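You operate a simulated robot arm through the tools that you are given. There is no shell and no other tool.

The job below is to be done with a simulated robot arm. You get a single attempt, and the scene is never put back.

TASK
Zero the counter and run off 4 m at 20 m/min, weight slider on FIRM.
Fine: set the length dial, so that the line stops by itself; one press each on reset and start; the cable stays dry.
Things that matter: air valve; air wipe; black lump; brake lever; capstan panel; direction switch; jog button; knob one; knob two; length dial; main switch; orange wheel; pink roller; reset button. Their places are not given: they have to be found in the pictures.

It is judged by the outcome, as a careful person would: the job done as asked, and still so three seconds after it is handed in. It fails if anything else is knocked over, pushed out of place, dropped, spilled or broken.

THE ROBOT
A 7-joint arm with a two-finger parallel gripper, fixed in place. Base frame: the origin is at the foot of the arm, x ahead of it, y to its left, z up. Lengths are in m, angles in rad, forces in N, time in s.
With the tool pointing down near the work surface it reaches from about 0.1 to 0.86 m from the base axis. Its first joint turns from -0.297 to 2.199 rad. Payload 1.57 kg.
The tool frame sits at the grasp point between the pads (the TCP): z along the fingers, y along the line on which they close. The tips reach 0.03 m beyond it. Largest opening 0.08 m; finger width 0.017, thickness 0.012; the body of the gripper, 0.04 by 0.082 m, starts 0.08 m behind the TCP.
Orientation is that of the tool frame in the base frame, as a unit quaternion [x, y, z, w]. With the fingers straight down and closing along the base's y, the tool's x points along the base's -x, its y along +y and its z along -z.

THE INTERFACE
- The arm moves only by the tool nudge_tool. Its argument "commands" is a list of rows, each an object (a shift or turn left out is 0, a gripper value left out holds the last) with "rotation": the turn, a rotation vector about the base's x, y, z in units of 5 degrees (1.0 is 5 degrees), a list of three; "slide": the shift along the base's x, y, z in units of 50 mm (1.0 is 50 mm), a list of three; "hand": the gripper command, from -1 (shut) to 1 (fully open), values between in proportion. In form: [{"rotation": [wx, wy, wz], "slide": [tx, ty, tz], "hand": hand}, ...]. A call has 1 to 20 rows; each row shifts and turns the commanded pose from where the row before left it. A call with a number of a shift or a turn outside -1 to 1 is refused whole. A row lasts 0.2 s, in which the tool goes at most 0.05 m and 0.15 rad; a call with a longer step from one row to the next is refused whole, and so is a gripper value outside its range. A pose out of reach is approached as far as the arm can. The call stops where the force on the tool passes 40 N (or 10 N more than at its start, if that is more) or the arm is blocked; 0.2 s more then pass. Each finger travels about 0.045 m/s and halts on what it meets, pressing with about 22 N; the grip force reading is that of the motor and also rises with nothing between the fingers. The clock runs only during rows and for 0.2 s after the last one: add rows that do not move to give the fingers time. The reply holds the time, the measured pose of the TCP, the force on the tool along the base axes, the opening and the grip force, in the units named above and with some noise, with the torque about the TCP (base axes, N m) and any sound that the robot's microphone picked up.
- Cameras (640 x 400 px; columns grow to the right, rows downward): "scene" is fixed at [0.048, -0.4995, 1.6171]; the picture's right is [0.14, -0.99, 0.00], its down [-0.70, -0.10, -0.71] and it looks along [0.70, 0.10, -0.71] (base axes); focal length 279 px, centre (320, 200). "wrist" rides on the gripper at [0.072, -0.007, -0.122] in the tool frame; the picture's right is [0.09, 1.00, 0.00], its down [-0.84, 0.08, -0.54] and it looks along [-0.54, 0.05, 0.84] (tool axes); focal length 238 px, centre (320, 200).
- camera(camera): a new picture of that camera. It takes no simulated time.
- move_column(by): slides the trunk up (or, below 0, down) by that many m; the arm rides with it, the base frame stays. It gives what a move gives, with no picture.
- locate(camera, pixels): for up to 12 pixels [column, row] of the newest picture of that camera ("zoom" is the newest enlarged one), the place [x, y, z] in the base frame of the surface seen there, good to about 0.002 m. It takes no simulated time.
- enlarge(camera, box): a new picture of the part [left, top, right, bottom] of that camera's present view, enlarged. It takes no simulated time.
- hand_in(): hands the job in; it is judged then, once.

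Leave the gripper open and the arm clear of the work at the hand-in unless told otherwise.

The tools are called after "Call:" as name(argument=value, ...) on one line, values as JSON. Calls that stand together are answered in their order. nudge_tool: Moves the arm, as the interface text tells. Its arguments: {"type":"object","properties":{"commands":{"type":"array"}},"required":["commands"]} The other tools are called the same way: move_column (by) slides the trunk up or down; camera (camera) takes a picture; locate (camera, pixels) gives the place of the surface under pixels of a picture; enlarge (camera, box) takes an enlarged picture of a part of a camera's view; hand_in () hands the job in.

At the start:

```text
t: 0.0
tcp_pos: [0.4322, -0.0209, 1.3]
ee_rot: [-0.001, 1.0, 0.0, -0.001]
ft_force: [-0.2, 0.7, 0.3]
moment: [0.0, -0.01, 0.02]
opening: 0.0796
grasp_force: 0.0
trunk travel left (down, up): [-0.725, 0.065]
```

scene: 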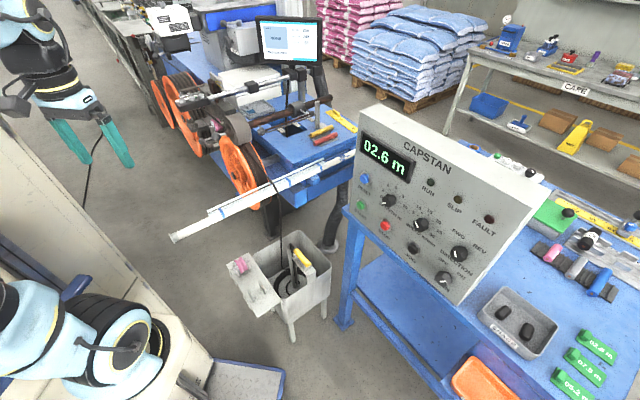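
wrist: 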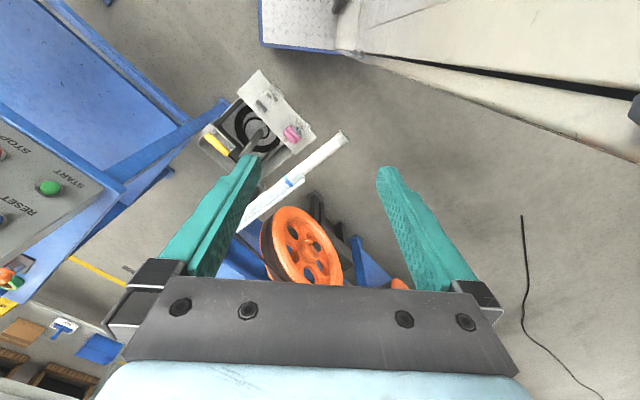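

I see a CAPSTAN panel with a counter display reading 02.6 m, several knobs and buttons, and a cable line with orange wheels on the left. First I'll enlarge the panel and other areas.

Call:
enlarge(camera="scene", box=[335, 100, 545, 310])

Call:
enlarge(camera="scene", box=[150, 60, 360, 220])

Call:
enlarge(camera="scene", box=[440, 160, 640, 400])

Call:
enlarge(camera="scene", box=[200, 210, 360, 350])

```text
1.90 times, centred on (440, 205) of scene
```

zoom: 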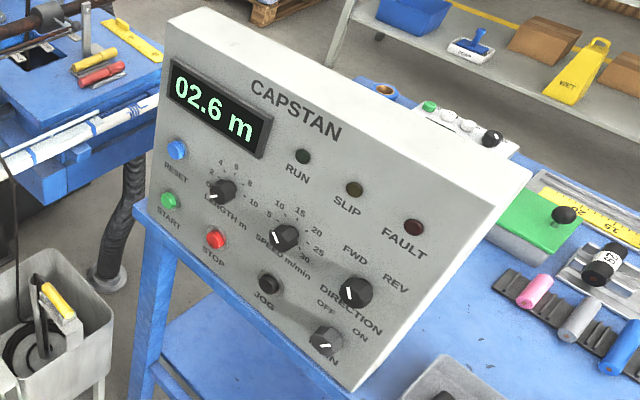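

```text
2.50 times, centred on (255, 140) of scene
```

zoom: 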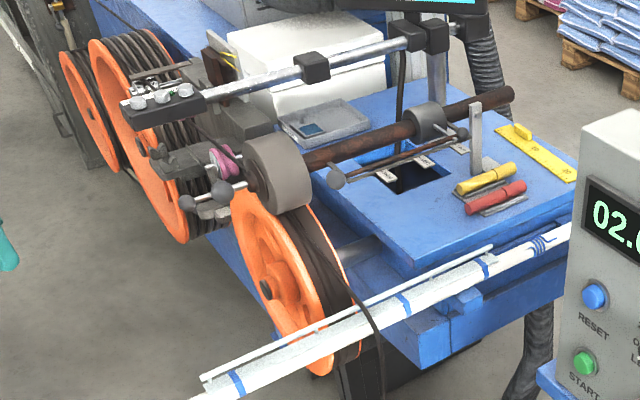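

```text
1.67 times, centred on (540, 280) of scene
```

zoom: 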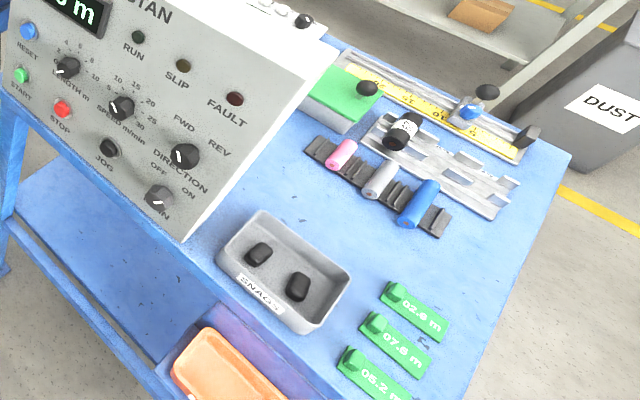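

```text
2.86 times, centred on (280, 280) of scene
```

zoom: 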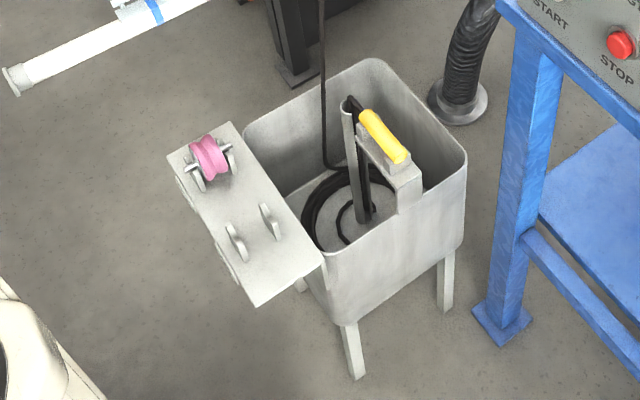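

I'll look closer at the individual parts: the line machinery, the bench at the right, the things behind the panel, and the display monitor.

Call:
enlarge(camera="scene", box=[170, 80, 270, 142])

Call:
enlarge(camera="scene", box=[250, 70, 360, 140])

Call:
enlarge(camera="scene", box=[530, 180, 640, 300])

Call:
enlarge(camera="scene", box=[460, 130, 560, 200])

Call:
enlarge(camera="scene", box=[250, 10, 330, 70])

Call:
enlarge(camera="scene", box=[345, 160, 495, 300])

```text
6.40 times, centred on (220, 111) of scene
```

zoom: 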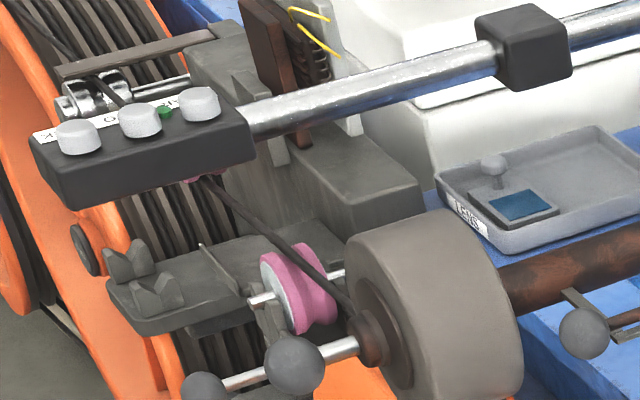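

```text
5.71 times, centred on (305, 105) of scene
```

zoom: 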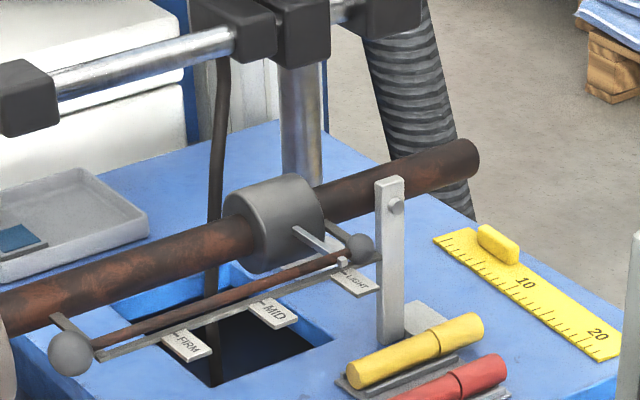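

```text
3.33 times, centred on (585, 240) of scene
```

zoom: 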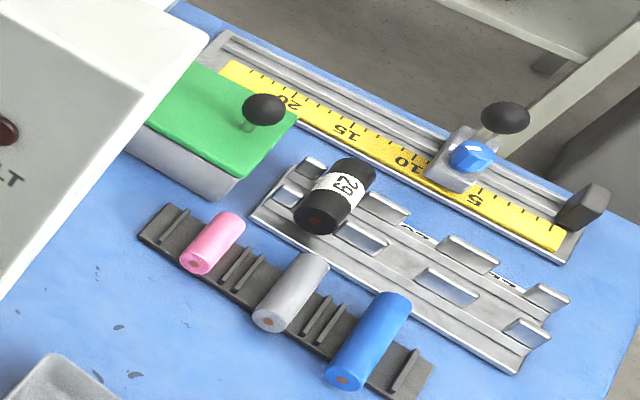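

```text
5.71 times, centred on (510, 165) of scene
```

zoom: 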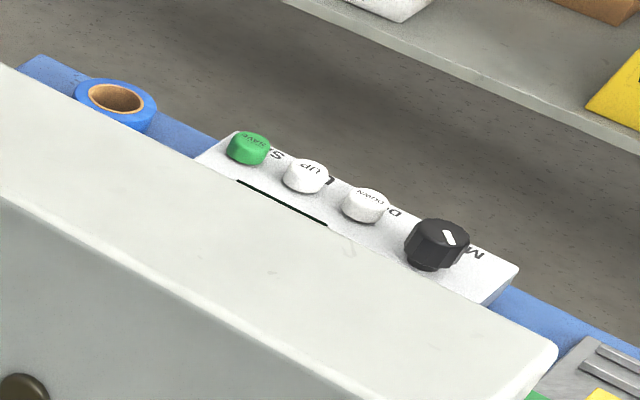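

```text
6.67 times, centred on (290, 40) of scene
```

zoom: 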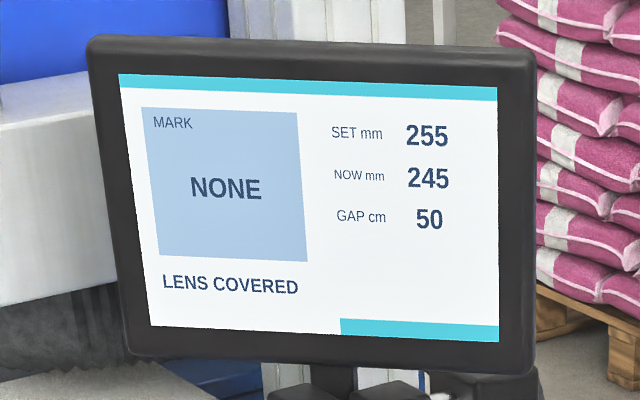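

```text
2.86 times, centred on (420, 230) of scene
```

zoom: 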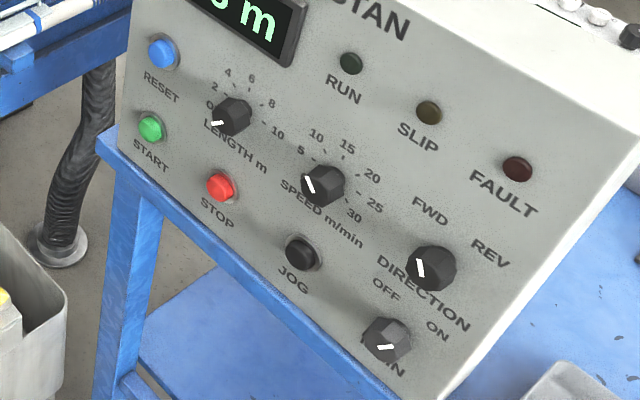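

Now I'll get 3D locations of the panel parts in the scene picture (display 385,155; reset 364,180; start 361,205; stop 385,225; jog 411,248; length dial 388,200; speed dial 420,224; direction 459,253; main 443,278).

Call:
camera(camera="scene")

Call:
locate(camera="scene", pixels=[[364, 180], [361, 205], [386, 225], [412, 249], [389, 200], [421, 224], [459, 253], [443, 279], [385, 155], [374, 106], [543, 186], [465, 305]])

Call:
locate(camera="scene", pixels=[[298, 108], [281, 128], [290, 122], [232, 130], [217, 125], [205, 145], [243, 170], [242, 265], [290, 285], [310, 260], [200, 100], [240, 90]])

Call:
locate(camera="scene", pixels=[[503, 312], [525, 328], [552, 252], [576, 265], [600, 280], [585, 240], [565, 213], [597, 340], [480, 383], [120, 285], [20, 350], [110, 100]])

```text
taken
```

scene: 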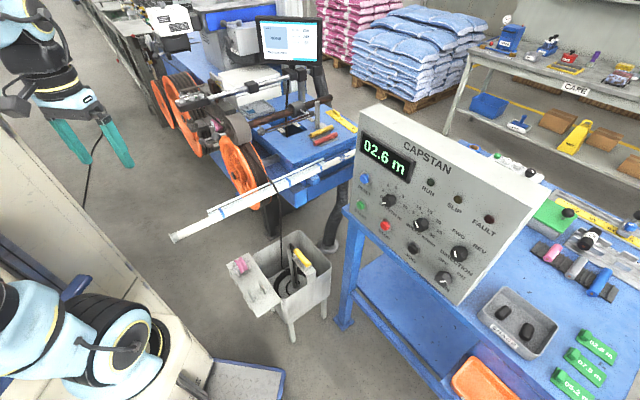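

```text
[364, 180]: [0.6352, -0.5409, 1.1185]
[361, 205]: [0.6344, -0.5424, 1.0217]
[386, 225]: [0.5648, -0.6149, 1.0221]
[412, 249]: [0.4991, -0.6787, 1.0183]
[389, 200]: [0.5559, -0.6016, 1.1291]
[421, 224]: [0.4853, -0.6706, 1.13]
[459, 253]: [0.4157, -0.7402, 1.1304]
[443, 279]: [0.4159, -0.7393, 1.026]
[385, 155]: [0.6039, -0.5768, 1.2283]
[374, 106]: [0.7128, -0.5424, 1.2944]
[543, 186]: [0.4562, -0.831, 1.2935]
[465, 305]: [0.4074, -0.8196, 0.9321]
```

```text
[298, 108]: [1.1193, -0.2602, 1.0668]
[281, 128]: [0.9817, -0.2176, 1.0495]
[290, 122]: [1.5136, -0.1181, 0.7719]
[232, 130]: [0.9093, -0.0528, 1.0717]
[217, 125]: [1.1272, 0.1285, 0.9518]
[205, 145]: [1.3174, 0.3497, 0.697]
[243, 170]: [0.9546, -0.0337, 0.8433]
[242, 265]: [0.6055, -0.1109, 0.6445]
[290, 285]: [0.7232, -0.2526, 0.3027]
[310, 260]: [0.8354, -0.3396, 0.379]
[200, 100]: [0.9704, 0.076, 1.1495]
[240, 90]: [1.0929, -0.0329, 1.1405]
```

```text
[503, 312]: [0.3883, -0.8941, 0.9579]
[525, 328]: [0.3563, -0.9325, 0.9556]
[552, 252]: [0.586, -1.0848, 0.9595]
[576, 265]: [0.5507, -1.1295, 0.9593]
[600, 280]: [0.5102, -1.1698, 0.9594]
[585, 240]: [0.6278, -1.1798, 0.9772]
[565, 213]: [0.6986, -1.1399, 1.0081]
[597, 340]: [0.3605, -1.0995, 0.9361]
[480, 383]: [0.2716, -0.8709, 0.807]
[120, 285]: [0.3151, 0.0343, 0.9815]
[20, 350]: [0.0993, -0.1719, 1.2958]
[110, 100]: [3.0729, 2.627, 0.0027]
```

The panel faces the arm (normal roughly [-0.69, 0.72, 0]). Now I look more closely at the line machinery: the black block with white caps, the pink roller, the weight slider.

Call:
enlarge(camera="scene", box=[172, 85, 222, 117])

Call:
enlarge(camera="scene", box=[185, 105, 255, 150])

Call:
enlarge(camera="scene", box=[245, 90, 345, 152])

Call:
enlarge(camera="scene", box=[210, 120, 310, 220])

Call:
enlarge(camera="scene", box=[225, 230, 335, 310])

Call:
enlarge(camera="scene", box=[110, 0, 270, 100])

```text
12.50 times, centred on (197, 101) of scene
```

zoom: 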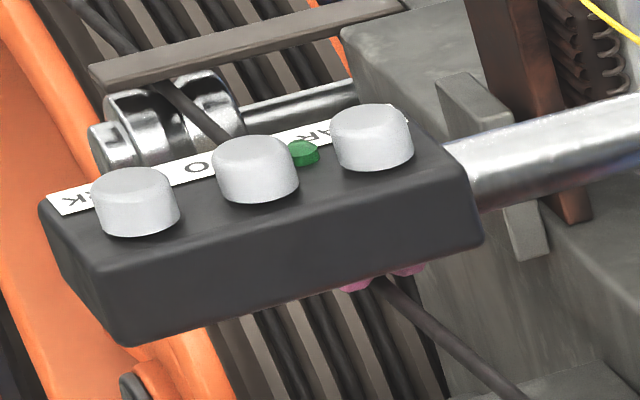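

```text
8.89 times, centred on (220, 128) of scene
```

zoom: 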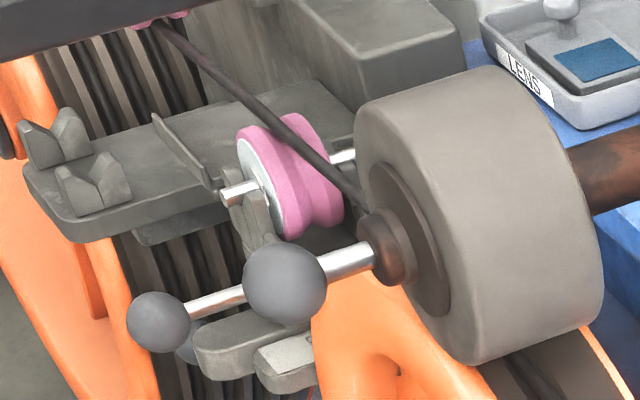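

```text
6.40 times, centred on (295, 121) of scene
```

zoom: 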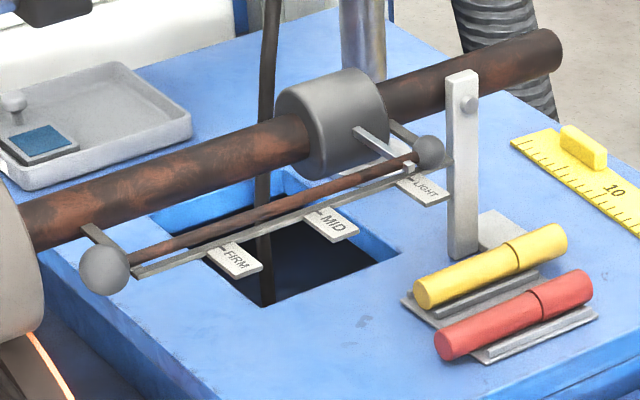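

```text
4.00 times, centred on (260, 170) of scene
```

zoom: 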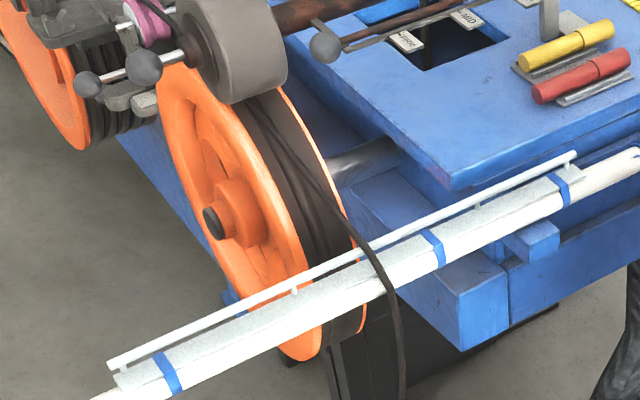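

```text
5.00 times, centred on (280, 270) of scene
```

zoom: 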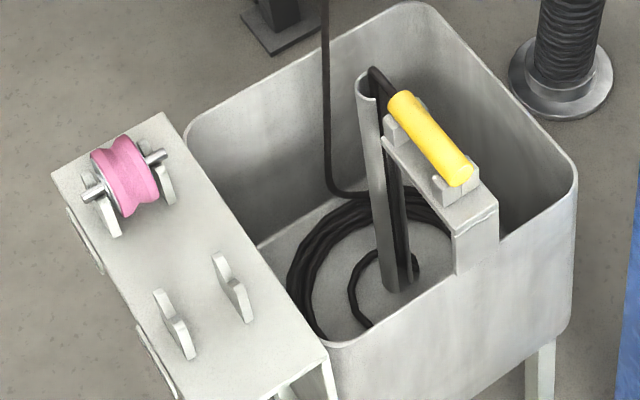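

```text
4.00 times, centred on (190, 50) of scene
```

zoom: 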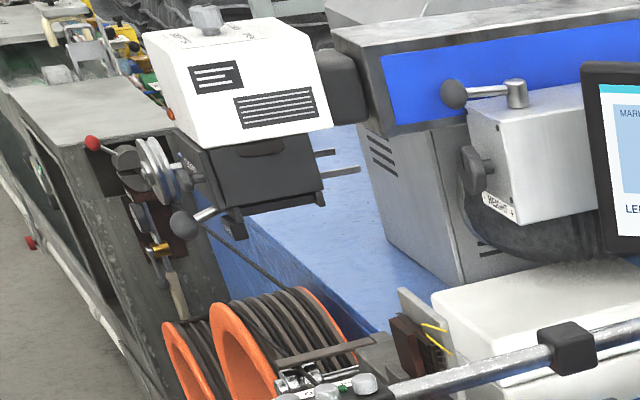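

The scene is complex. I'll enlarge the wrist view to learn about the cable-end area and the wheel from above.

Call:
enlarge(camera="wrist", box=[190, 60, 360, 170])

Call:
enlarge(camera="wrist", box=[0, 90, 130, 400])

Call:
enlarge(camera="wrist", box=[230, 170, 400, 290])

Call:
enlarge(camera="scene", box=[0, 0, 200, 400])

Call:
enlarge(camera="scene", box=[340, 300, 640, 400])

```text
3.64 times, centred on (275, 115) of wrist
```

zoom: 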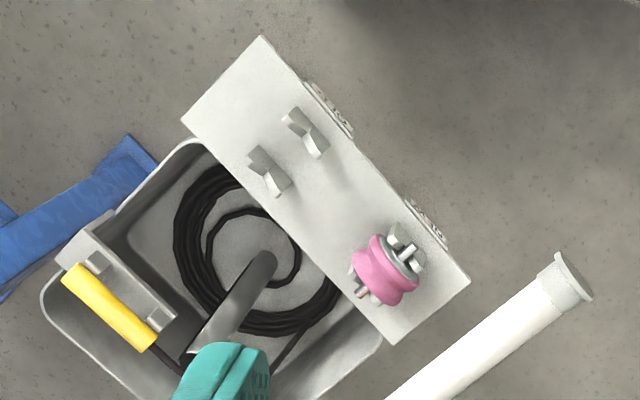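

```text
1.29 times, centred on (65, 245) of wrist
```

zoom: 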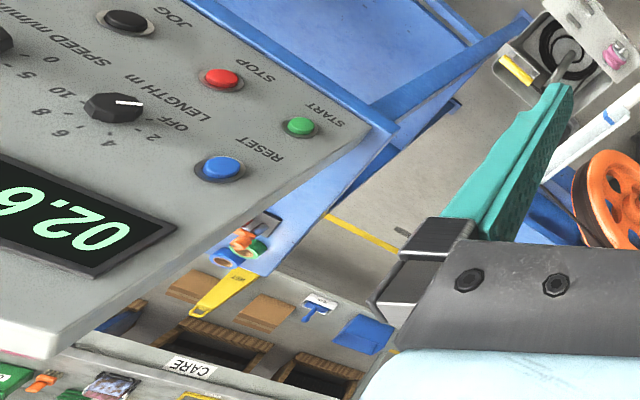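

```text
3.33 times, centred on (315, 230) of wrist
```

zoom: 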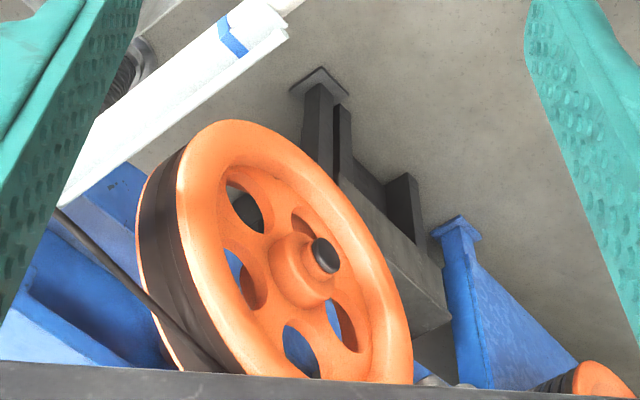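

```text
1.00 times, centred on (100, 200) of scene (not enlarged: the box is as wide or as high as the picture)
```

zoom: 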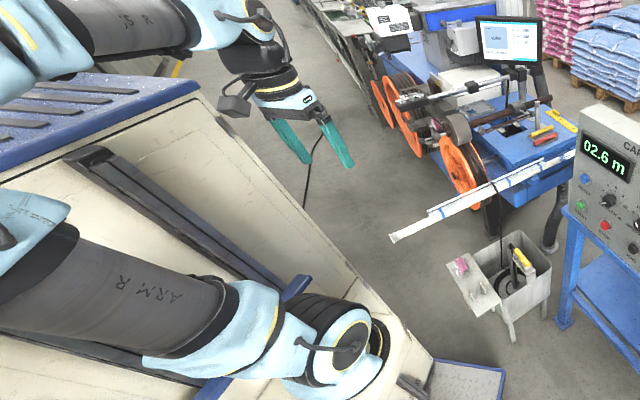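

```text
2.13 times, centred on (490, 350) of scene
```

zoom: 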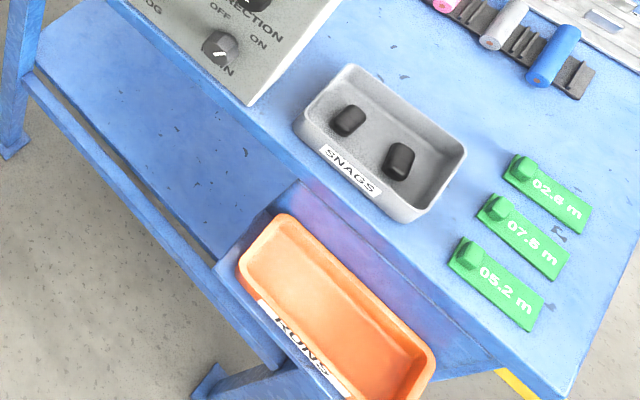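

Zooms are rendered sharply, so I'll scan more areas of the line for the air wipe, air valve, brake lever, and any black lump on the cable.

Call:
enlarge(camera="scene", box=[140, 50, 210, 95])

Call:
enlarge(camera="scene", box=[120, 0, 200, 50])

Call:
enlarge(camera="scene", box=[195, 5, 265, 50])

Call:
enlarge(camera="scene", box=[200, 60, 270, 105])

Call:
enlarge(camera="scene", box=[255, 60, 335, 110])

Call:
enlarge(camera="scene", box=[160, 140, 260, 250])

Call:
enlarge(camera="scene", box=[250, 140, 360, 220])

Call:
enlarge(camera="scene", box=[255, 170, 305, 290])

```text
8.89 times, centred on (175, 72) of scene
```

zoom: 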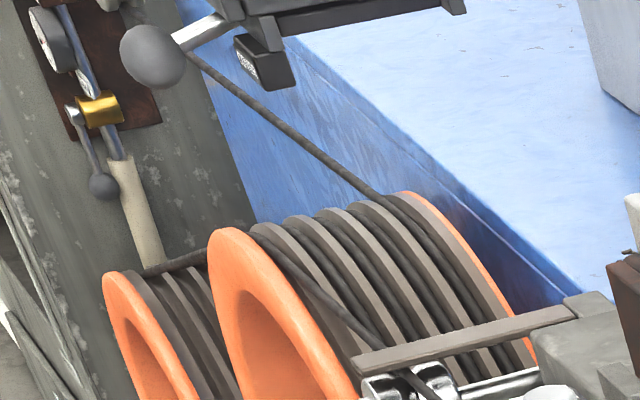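

```text
8.00 times, centred on (160, 25) of scene
```

zoom: 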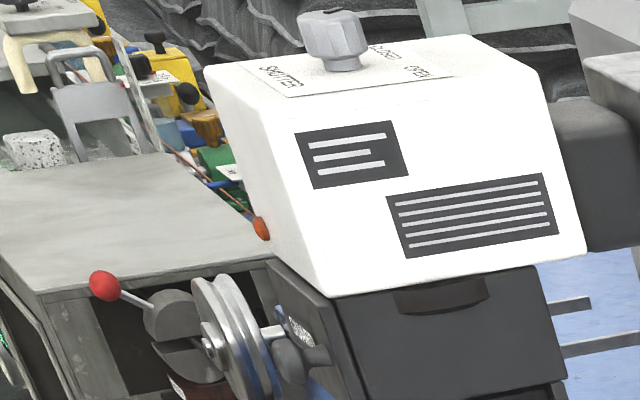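

```text
8.89 times, centred on (230, 28) of scene
```

zoom: 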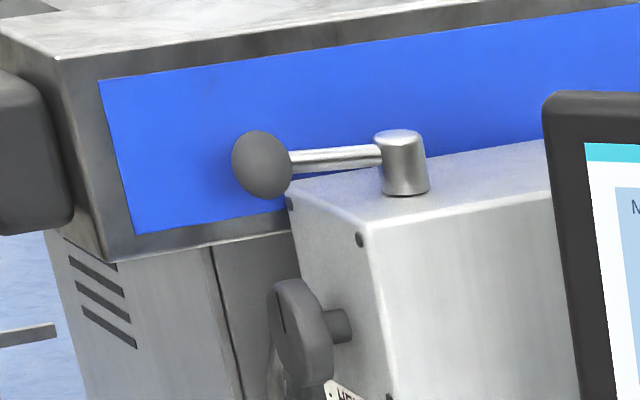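

```text
8.89 times, centred on (235, 82) of scene
```

zoom: 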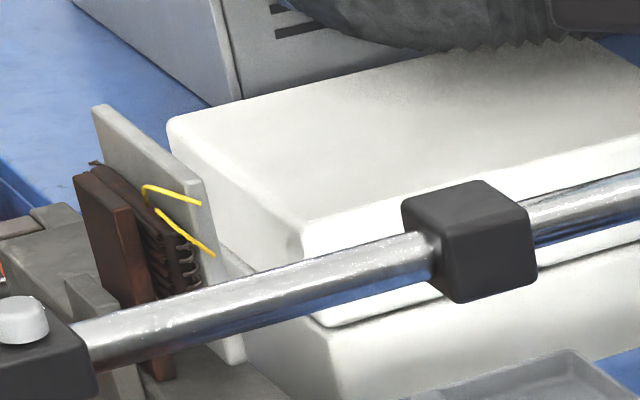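

```text
8.00 times, centred on (295, 85) of scene
```

zoom: 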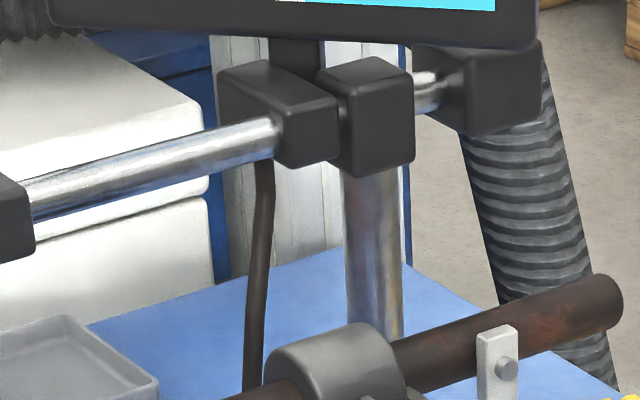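

```text
3.64 times, centred on (210, 195) of scene
```

zoom: 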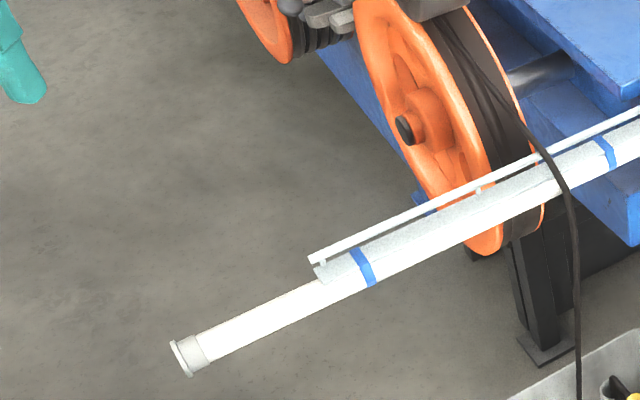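

```text
5.00 times, centred on (305, 180) of scene
```

zoom: 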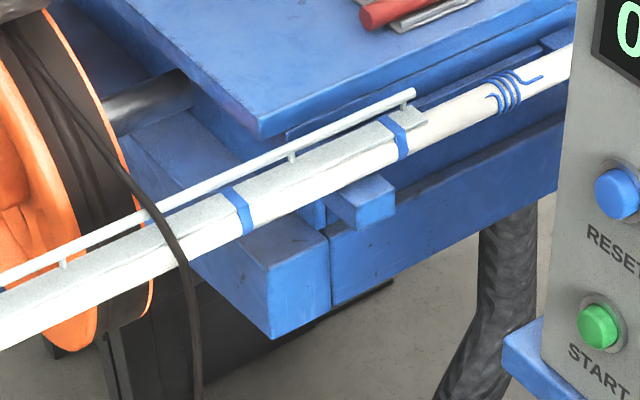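

```text
3.33 times, centred on (280, 230) of scene
```

zoom: 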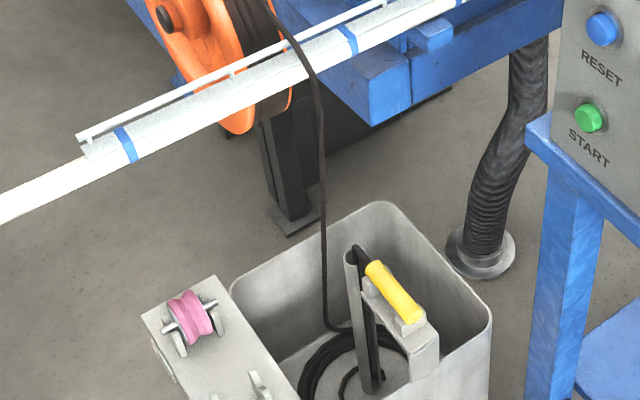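

The upper-left shows a red-knob lever with a split grey cylinder (possibly the air wipe/brake) and a brass valve with small lever. I'll zoom on those and locate.

Call:
enlarge(camera="scene", box=[125, 28, 175, 60])

Call:
enlarge(camera="scene", box=[135, 50, 175, 82])

Call:
locate(camera="scene", pixels=[[133, 36], [141, 40], [150, 43], [158, 56], [151, 63], [152, 71], [162, 12], [260, 132], [318, 104], [199, 144], [216, 137], [206, 98]])

```text
12.50 times, centred on (150, 44) of scene
```

zoom: 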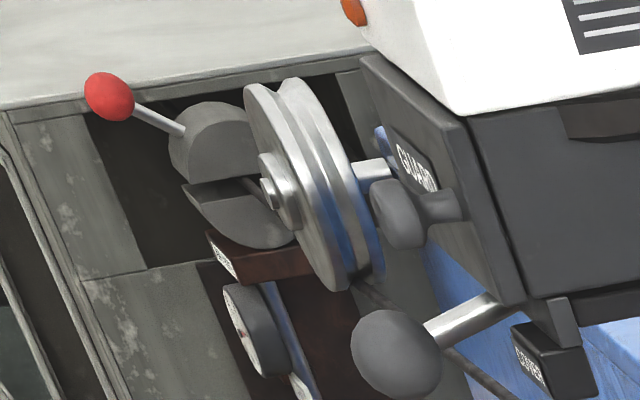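

```text
12.50 times, centred on (155, 66) of scene
```

zoom: 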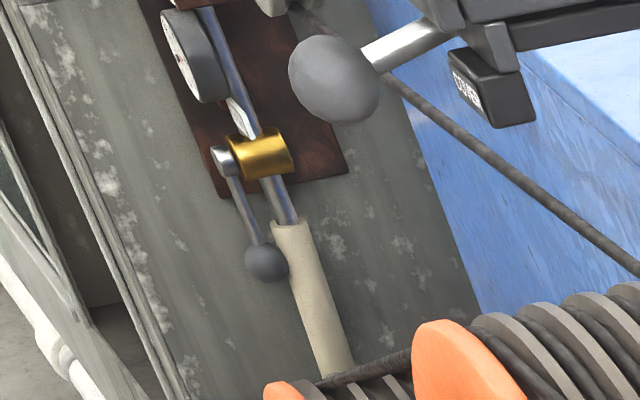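

```text
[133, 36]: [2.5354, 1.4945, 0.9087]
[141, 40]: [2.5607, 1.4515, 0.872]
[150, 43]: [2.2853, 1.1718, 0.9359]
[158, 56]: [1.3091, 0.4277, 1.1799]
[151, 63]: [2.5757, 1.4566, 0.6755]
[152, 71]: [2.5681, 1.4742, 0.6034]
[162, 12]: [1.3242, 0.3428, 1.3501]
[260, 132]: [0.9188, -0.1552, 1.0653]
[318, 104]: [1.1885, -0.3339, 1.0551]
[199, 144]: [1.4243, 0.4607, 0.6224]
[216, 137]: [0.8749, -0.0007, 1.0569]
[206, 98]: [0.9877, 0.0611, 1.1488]
```

The split cylinder with the red lever and the brass valve are about 2.9 m away; other controls are near. I'll tilt the tool 40° forward (8 rows) without shifting, to look at the line with the wrist camera.

Call:
nudge_tool(commands=[{"rotation": [0, -1, 0], "slide": [0, 0, 0.1], "hand": 1}, {"rotation": [0, -1, 0]}, {"rotation": [0, -1, 0]}, {"rotation": [0, -1, 0]}, {"rotation": [0, -1, 0]}, {"rotation": [0, -1, 0]}, {"rotation": [0, -1, 0]}, {"rotation": [0, -1, 0]}, {}])

Call:
camera(camera="wrist")

Call:
camera(camera="scene")

```text
t: 2.2
tcp_pos: [0.5481, 0.0127, 1.3311]
ee_rot: [0.029, 0.926, 0.018, 0.375]
ft_force: [-0.4, -0.1, 0.2]
moment: [-0.01, 0.04, 0.0]
opening: 0.08
grasp_force: 0.1
out of reach, approached as far as the arm can: row 2, 3, 4, 5, 6, 7, 8
trunk travel left (down, up): [-0.725, 0.065]
stopped in row 9: the arm was blocked; the commanded pose is now the measured one
```

```text
taken
```

wrist: 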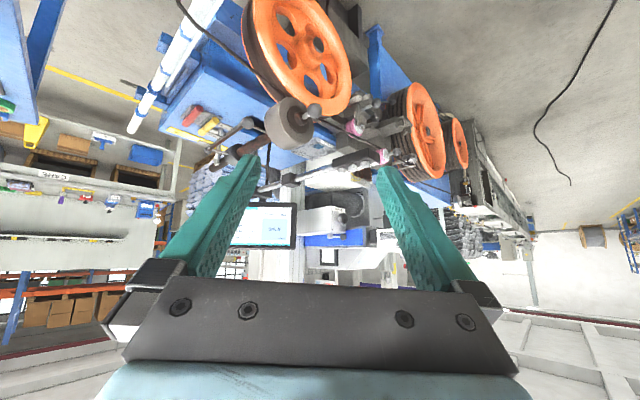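

```text
taken
```

scene: 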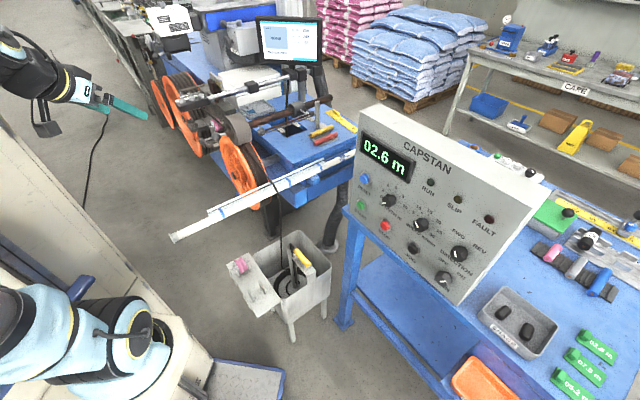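

The arm ended at (0.548, 0.013, 1.331), tilted ~44°. The wrist view is upside-down but shows the line well; I'll enlarge it.

Call:
enlarge(camera="wrist", box=[240, 60, 420, 180])

Call:
enlarge(camera="wrist", box=[180, 90, 300, 190])

Call:
enlarge(camera="wrist", box=[330, 80, 430, 180])

Call:
enlarge(camera="wrist", box=[430, 130, 540, 250])

```text
3.33 times, centred on (330, 120) of wrist
```

zoom: 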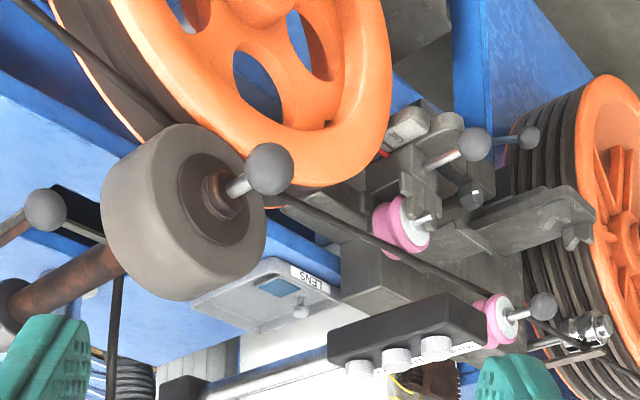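

```text
4.00 times, centred on (240, 140) of wrist
```

zoom: 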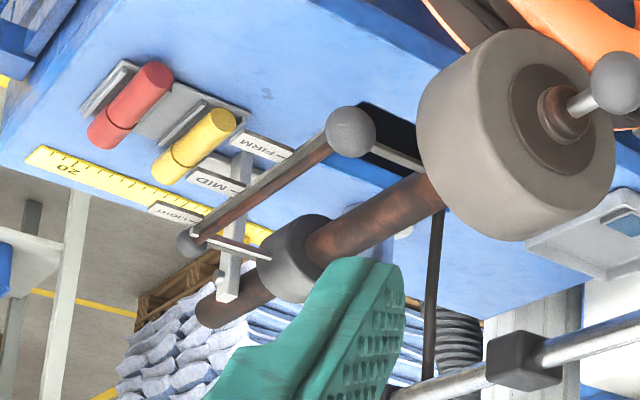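

```text
4.00 times, centred on (380, 130) of wrist
```

zoom: 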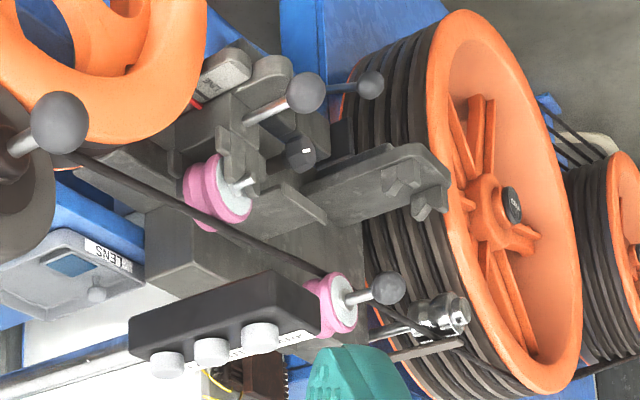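

```text
3.33 times, centred on (485, 190) of wrist
```

zoom: 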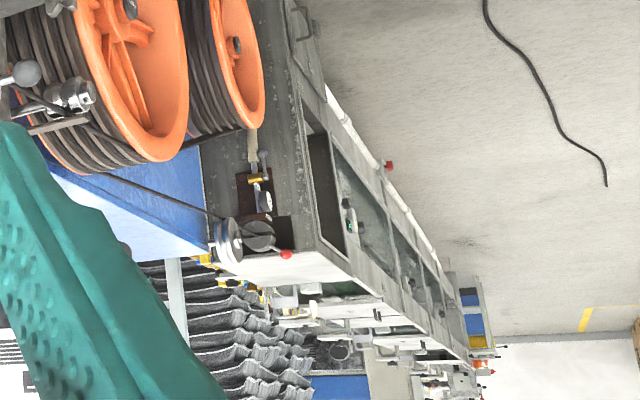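

Now I'll zoom to the weight slider again and locate its parts in 3D (big ball, small ball, bracket, tags, weight).

Call:
enlarge(camera="wrist", box=[190, 100, 290, 162])

Call:
locate(camera="wrist", pixels=[[247, 122], [206, 150], [226, 126], [215, 135], [204, 143], [234, 152], [222, 165], [265, 142], [291, 130], [313, 111], [254, 126], [219, 155]])

```text
6.40 times, centred on (240, 131) of wrist
```

zoom: 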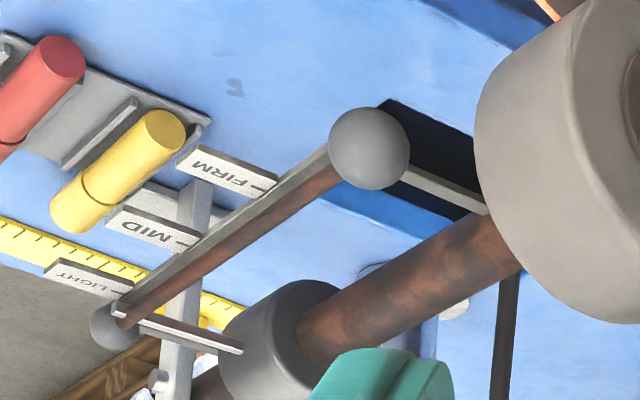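

```text
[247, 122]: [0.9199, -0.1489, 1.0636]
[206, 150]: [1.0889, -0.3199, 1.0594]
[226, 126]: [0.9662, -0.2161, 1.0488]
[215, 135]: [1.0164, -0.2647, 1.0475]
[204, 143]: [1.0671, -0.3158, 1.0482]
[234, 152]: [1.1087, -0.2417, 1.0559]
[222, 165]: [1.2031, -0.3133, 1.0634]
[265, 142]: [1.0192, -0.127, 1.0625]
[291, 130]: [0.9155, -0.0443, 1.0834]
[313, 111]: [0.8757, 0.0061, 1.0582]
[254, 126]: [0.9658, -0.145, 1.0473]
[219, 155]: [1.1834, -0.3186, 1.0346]
```

I'll zoom on both ball ends in the scene view to see which one is the slider handle.

Call:
enlarge(camera="scene", box=[250, 115, 290, 140])

Call:
enlarge(camera="scene", box=[285, 98, 325, 123])

Call:
enlarge(camera="wrist", box=[195, 130, 235, 155])

Call:
enlarge(camera="wrist", box=[230, 110, 270, 135])

```text
16.00 times, centred on (270, 128) of scene
```

zoom: 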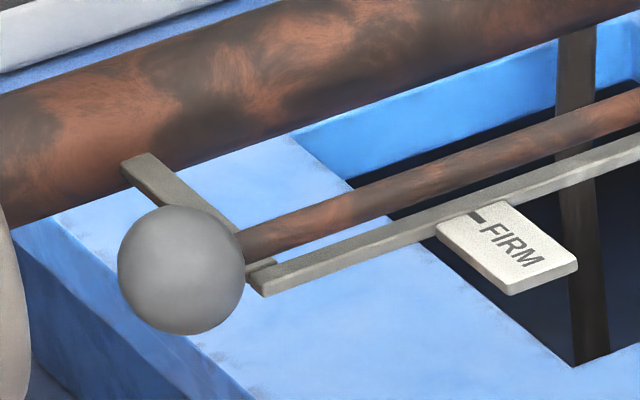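

```text
16.00 times, centred on (305, 110) of scene
```

zoom: 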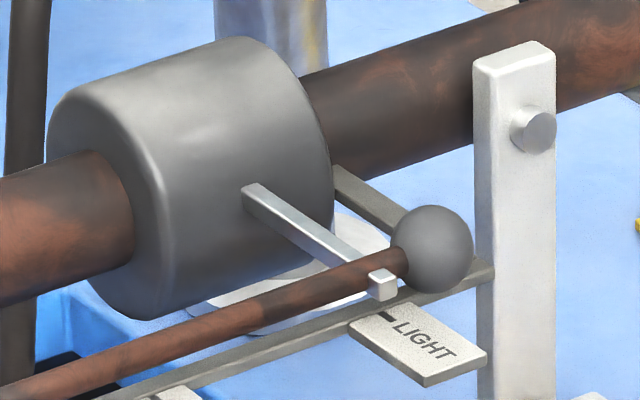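

```text
16.00 times, centred on (215, 142) of wrist
```

zoom: 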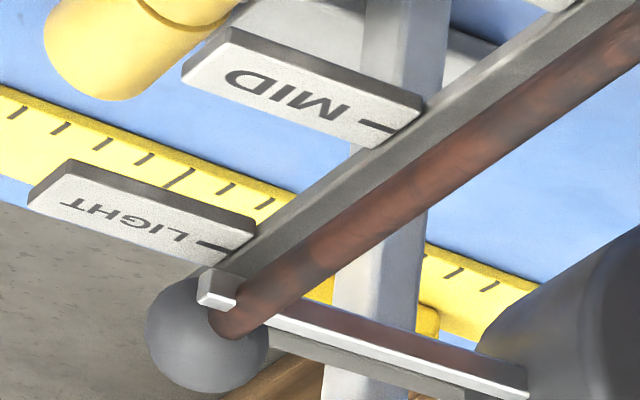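

```text
16.00 times, centred on (250, 122) of wrist
```

zoom: 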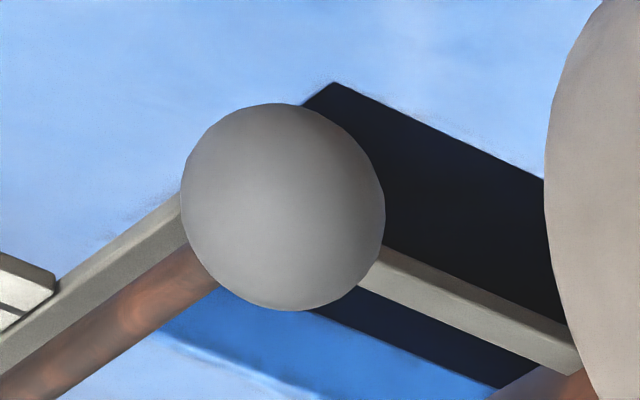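

The weight carries a rod with two ball ends and a pointer now at LIGHT; pulling the near ball about 0.14 m along (-0.70, +0.715) would bring the pointer to FIRM. Now I'll look closer at the pink rollers, lever knobs, and the far wipe/valve.

Call:
enlarge(camera="wrist", box=[365, 85, 435, 130])

Call:
enlarge(camera="wrist", box=[340, 130, 410, 175])

Call:
enlarge(camera="wrist", box=[485, 175, 535, 215])

Call:
enlarge(camera="wrist", box=[240, 0, 400, 100])

Call:
enlarge(camera="scene", box=[142, 38, 162, 52])

Call:
enlarge(camera="scene", box=[192, 118, 232, 158])

```text
8.89 times, centred on (400, 108) of wrist
```

zoom: 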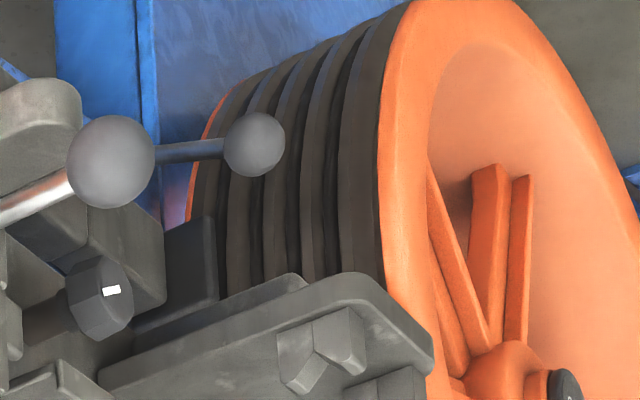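

```text
8.89 times, centred on (375, 152) of wrist
```

zoom: 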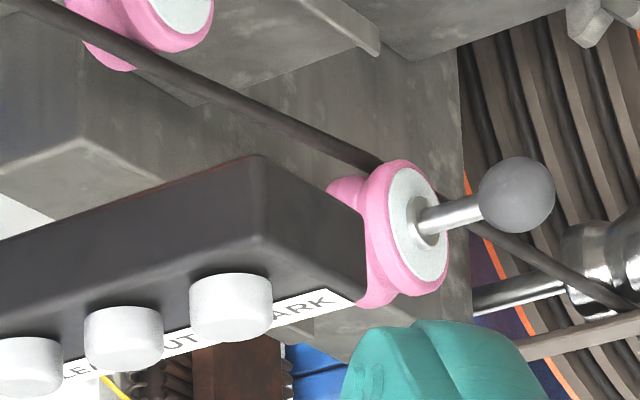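

```text
10.00 times, centred on (510, 195) of wrist
```

zoom: 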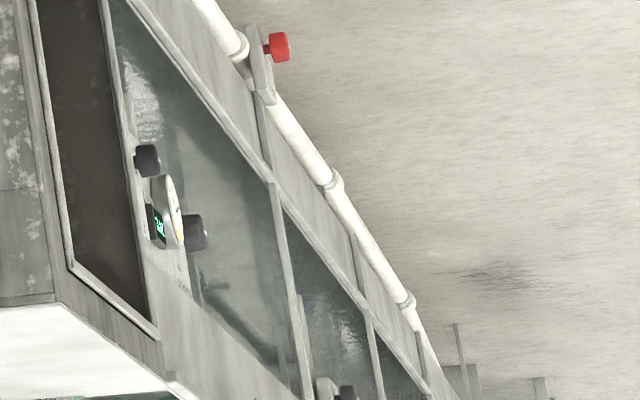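

```text
4.00 times, centred on (320, 50) of wrist
```

zoom: 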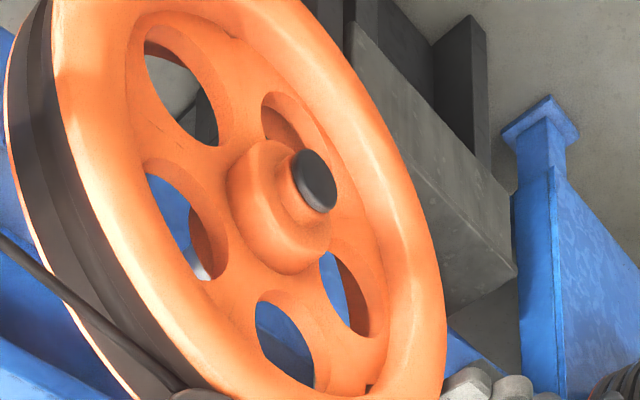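

```text
16.00 times, centred on (152, 45) of scene
```

zoom: 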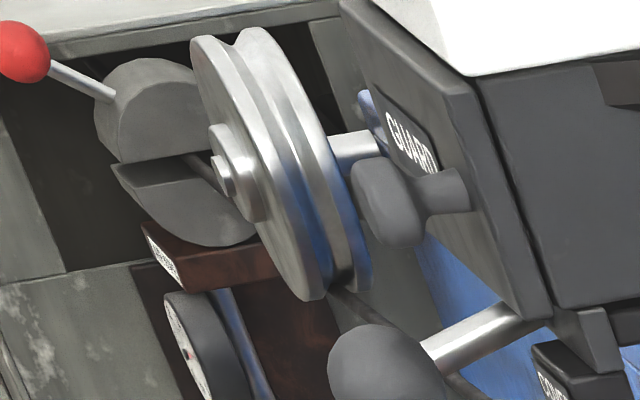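

```text
10.00 times, centred on (212, 138) of scene
```

zoom: 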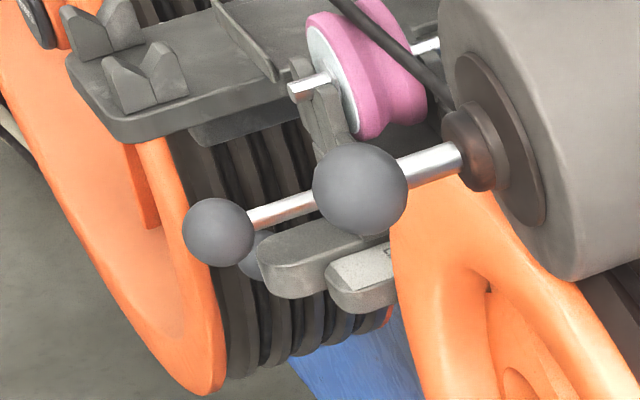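

I'll zoom further on the panel's knob pointers, and the labels beneath the lever balls.

Call:
enlarge(camera="scene", box=[425, 230, 490, 295])

Call:
enlarge(camera="scene", box=[375, 180, 445, 245])

Call:
enlarge(camera="scene", box=[215, 137, 240, 153])

Call:
enlarge(camera="wrist", box=[370, 90, 400, 110])

Call:
enlarge(camera="scene", box=[240, 170, 300, 240])

Call:
locate(camera="wrist", pixels=[[406, 104], [422, 101], [427, 152], [314, 110], [405, 118], [388, 125], [390, 95], [375, 100], [440, 130], [390, 130], [410, 158], [345, 158]])

```text
6.15 times, centred on (458, 262) of scene
```

zoom: 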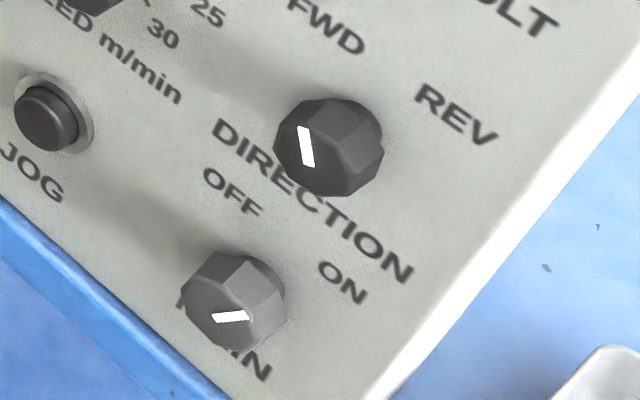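

```text
6.15 times, centred on (410, 212) of scene
```

zoom: 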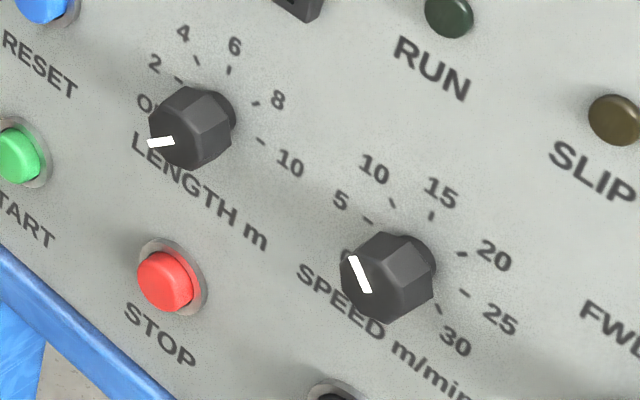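

```text
16.00 times, centred on (228, 145) of scene
```

zoom: 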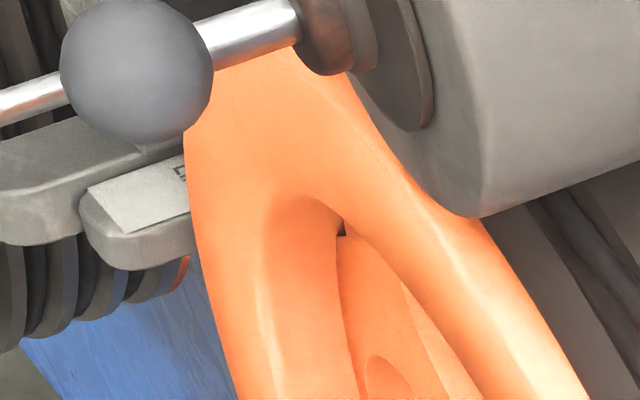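

```text
16.00 times, centred on (385, 100) of wrist
```

zoom: 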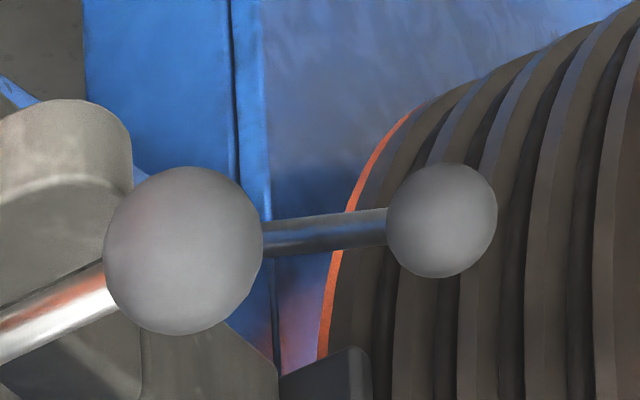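

```text
5.71 times, centred on (270, 205) of scene
```

zoom: 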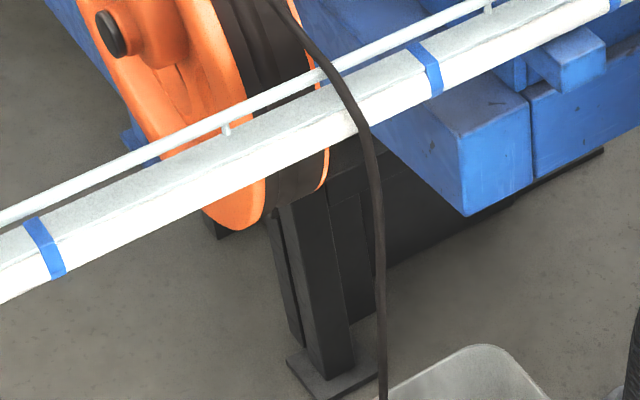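

```text
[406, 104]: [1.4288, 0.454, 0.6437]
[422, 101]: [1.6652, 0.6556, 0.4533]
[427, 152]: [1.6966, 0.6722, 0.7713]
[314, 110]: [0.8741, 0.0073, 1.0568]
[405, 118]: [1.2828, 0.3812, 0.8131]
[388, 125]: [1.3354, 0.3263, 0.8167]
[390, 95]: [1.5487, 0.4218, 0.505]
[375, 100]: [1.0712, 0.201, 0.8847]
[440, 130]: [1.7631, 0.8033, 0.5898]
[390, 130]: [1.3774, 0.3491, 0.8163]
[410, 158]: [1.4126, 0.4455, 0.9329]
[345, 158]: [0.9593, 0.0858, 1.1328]
```

I mis-converted pixels; let me locate the lever balls and knob again: ball at (376,103), ball at (392,101), pointer knob (376,118), roller shaft ball (314,110), pink roller (354,129), roller shaft ball (397,152), V-bracket (405,128), white label block (355,98).

Call:
locate(camera="wrist", pixels=[[376, 103], [392, 101], [376, 118], [374, 119], [354, 129], [397, 152], [405, 128], [356, 98], [383, 152], [414, 158], [363, 108], [345, 165]])

Call:
enlarge(camera="wrist", box=[340, 85, 400, 130])

```text
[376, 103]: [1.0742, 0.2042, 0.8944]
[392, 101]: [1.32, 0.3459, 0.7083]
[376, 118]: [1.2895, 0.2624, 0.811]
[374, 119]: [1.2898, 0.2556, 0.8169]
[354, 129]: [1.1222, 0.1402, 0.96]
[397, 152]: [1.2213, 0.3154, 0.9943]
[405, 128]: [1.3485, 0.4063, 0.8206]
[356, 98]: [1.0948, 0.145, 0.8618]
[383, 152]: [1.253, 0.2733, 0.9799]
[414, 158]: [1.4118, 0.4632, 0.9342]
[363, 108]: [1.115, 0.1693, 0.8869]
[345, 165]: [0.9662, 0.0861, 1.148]
```

```text
8.89 times, centred on (370, 108) of wrist
```

zoom: 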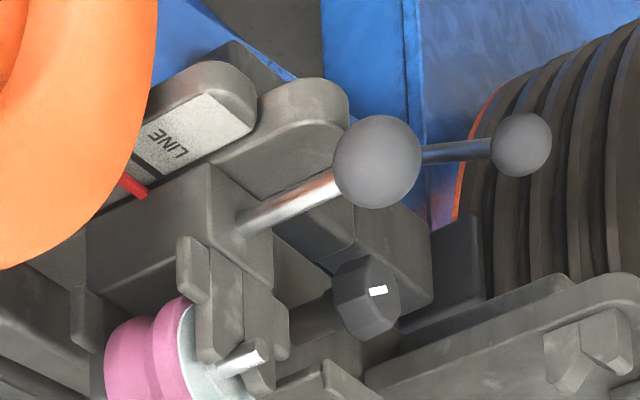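

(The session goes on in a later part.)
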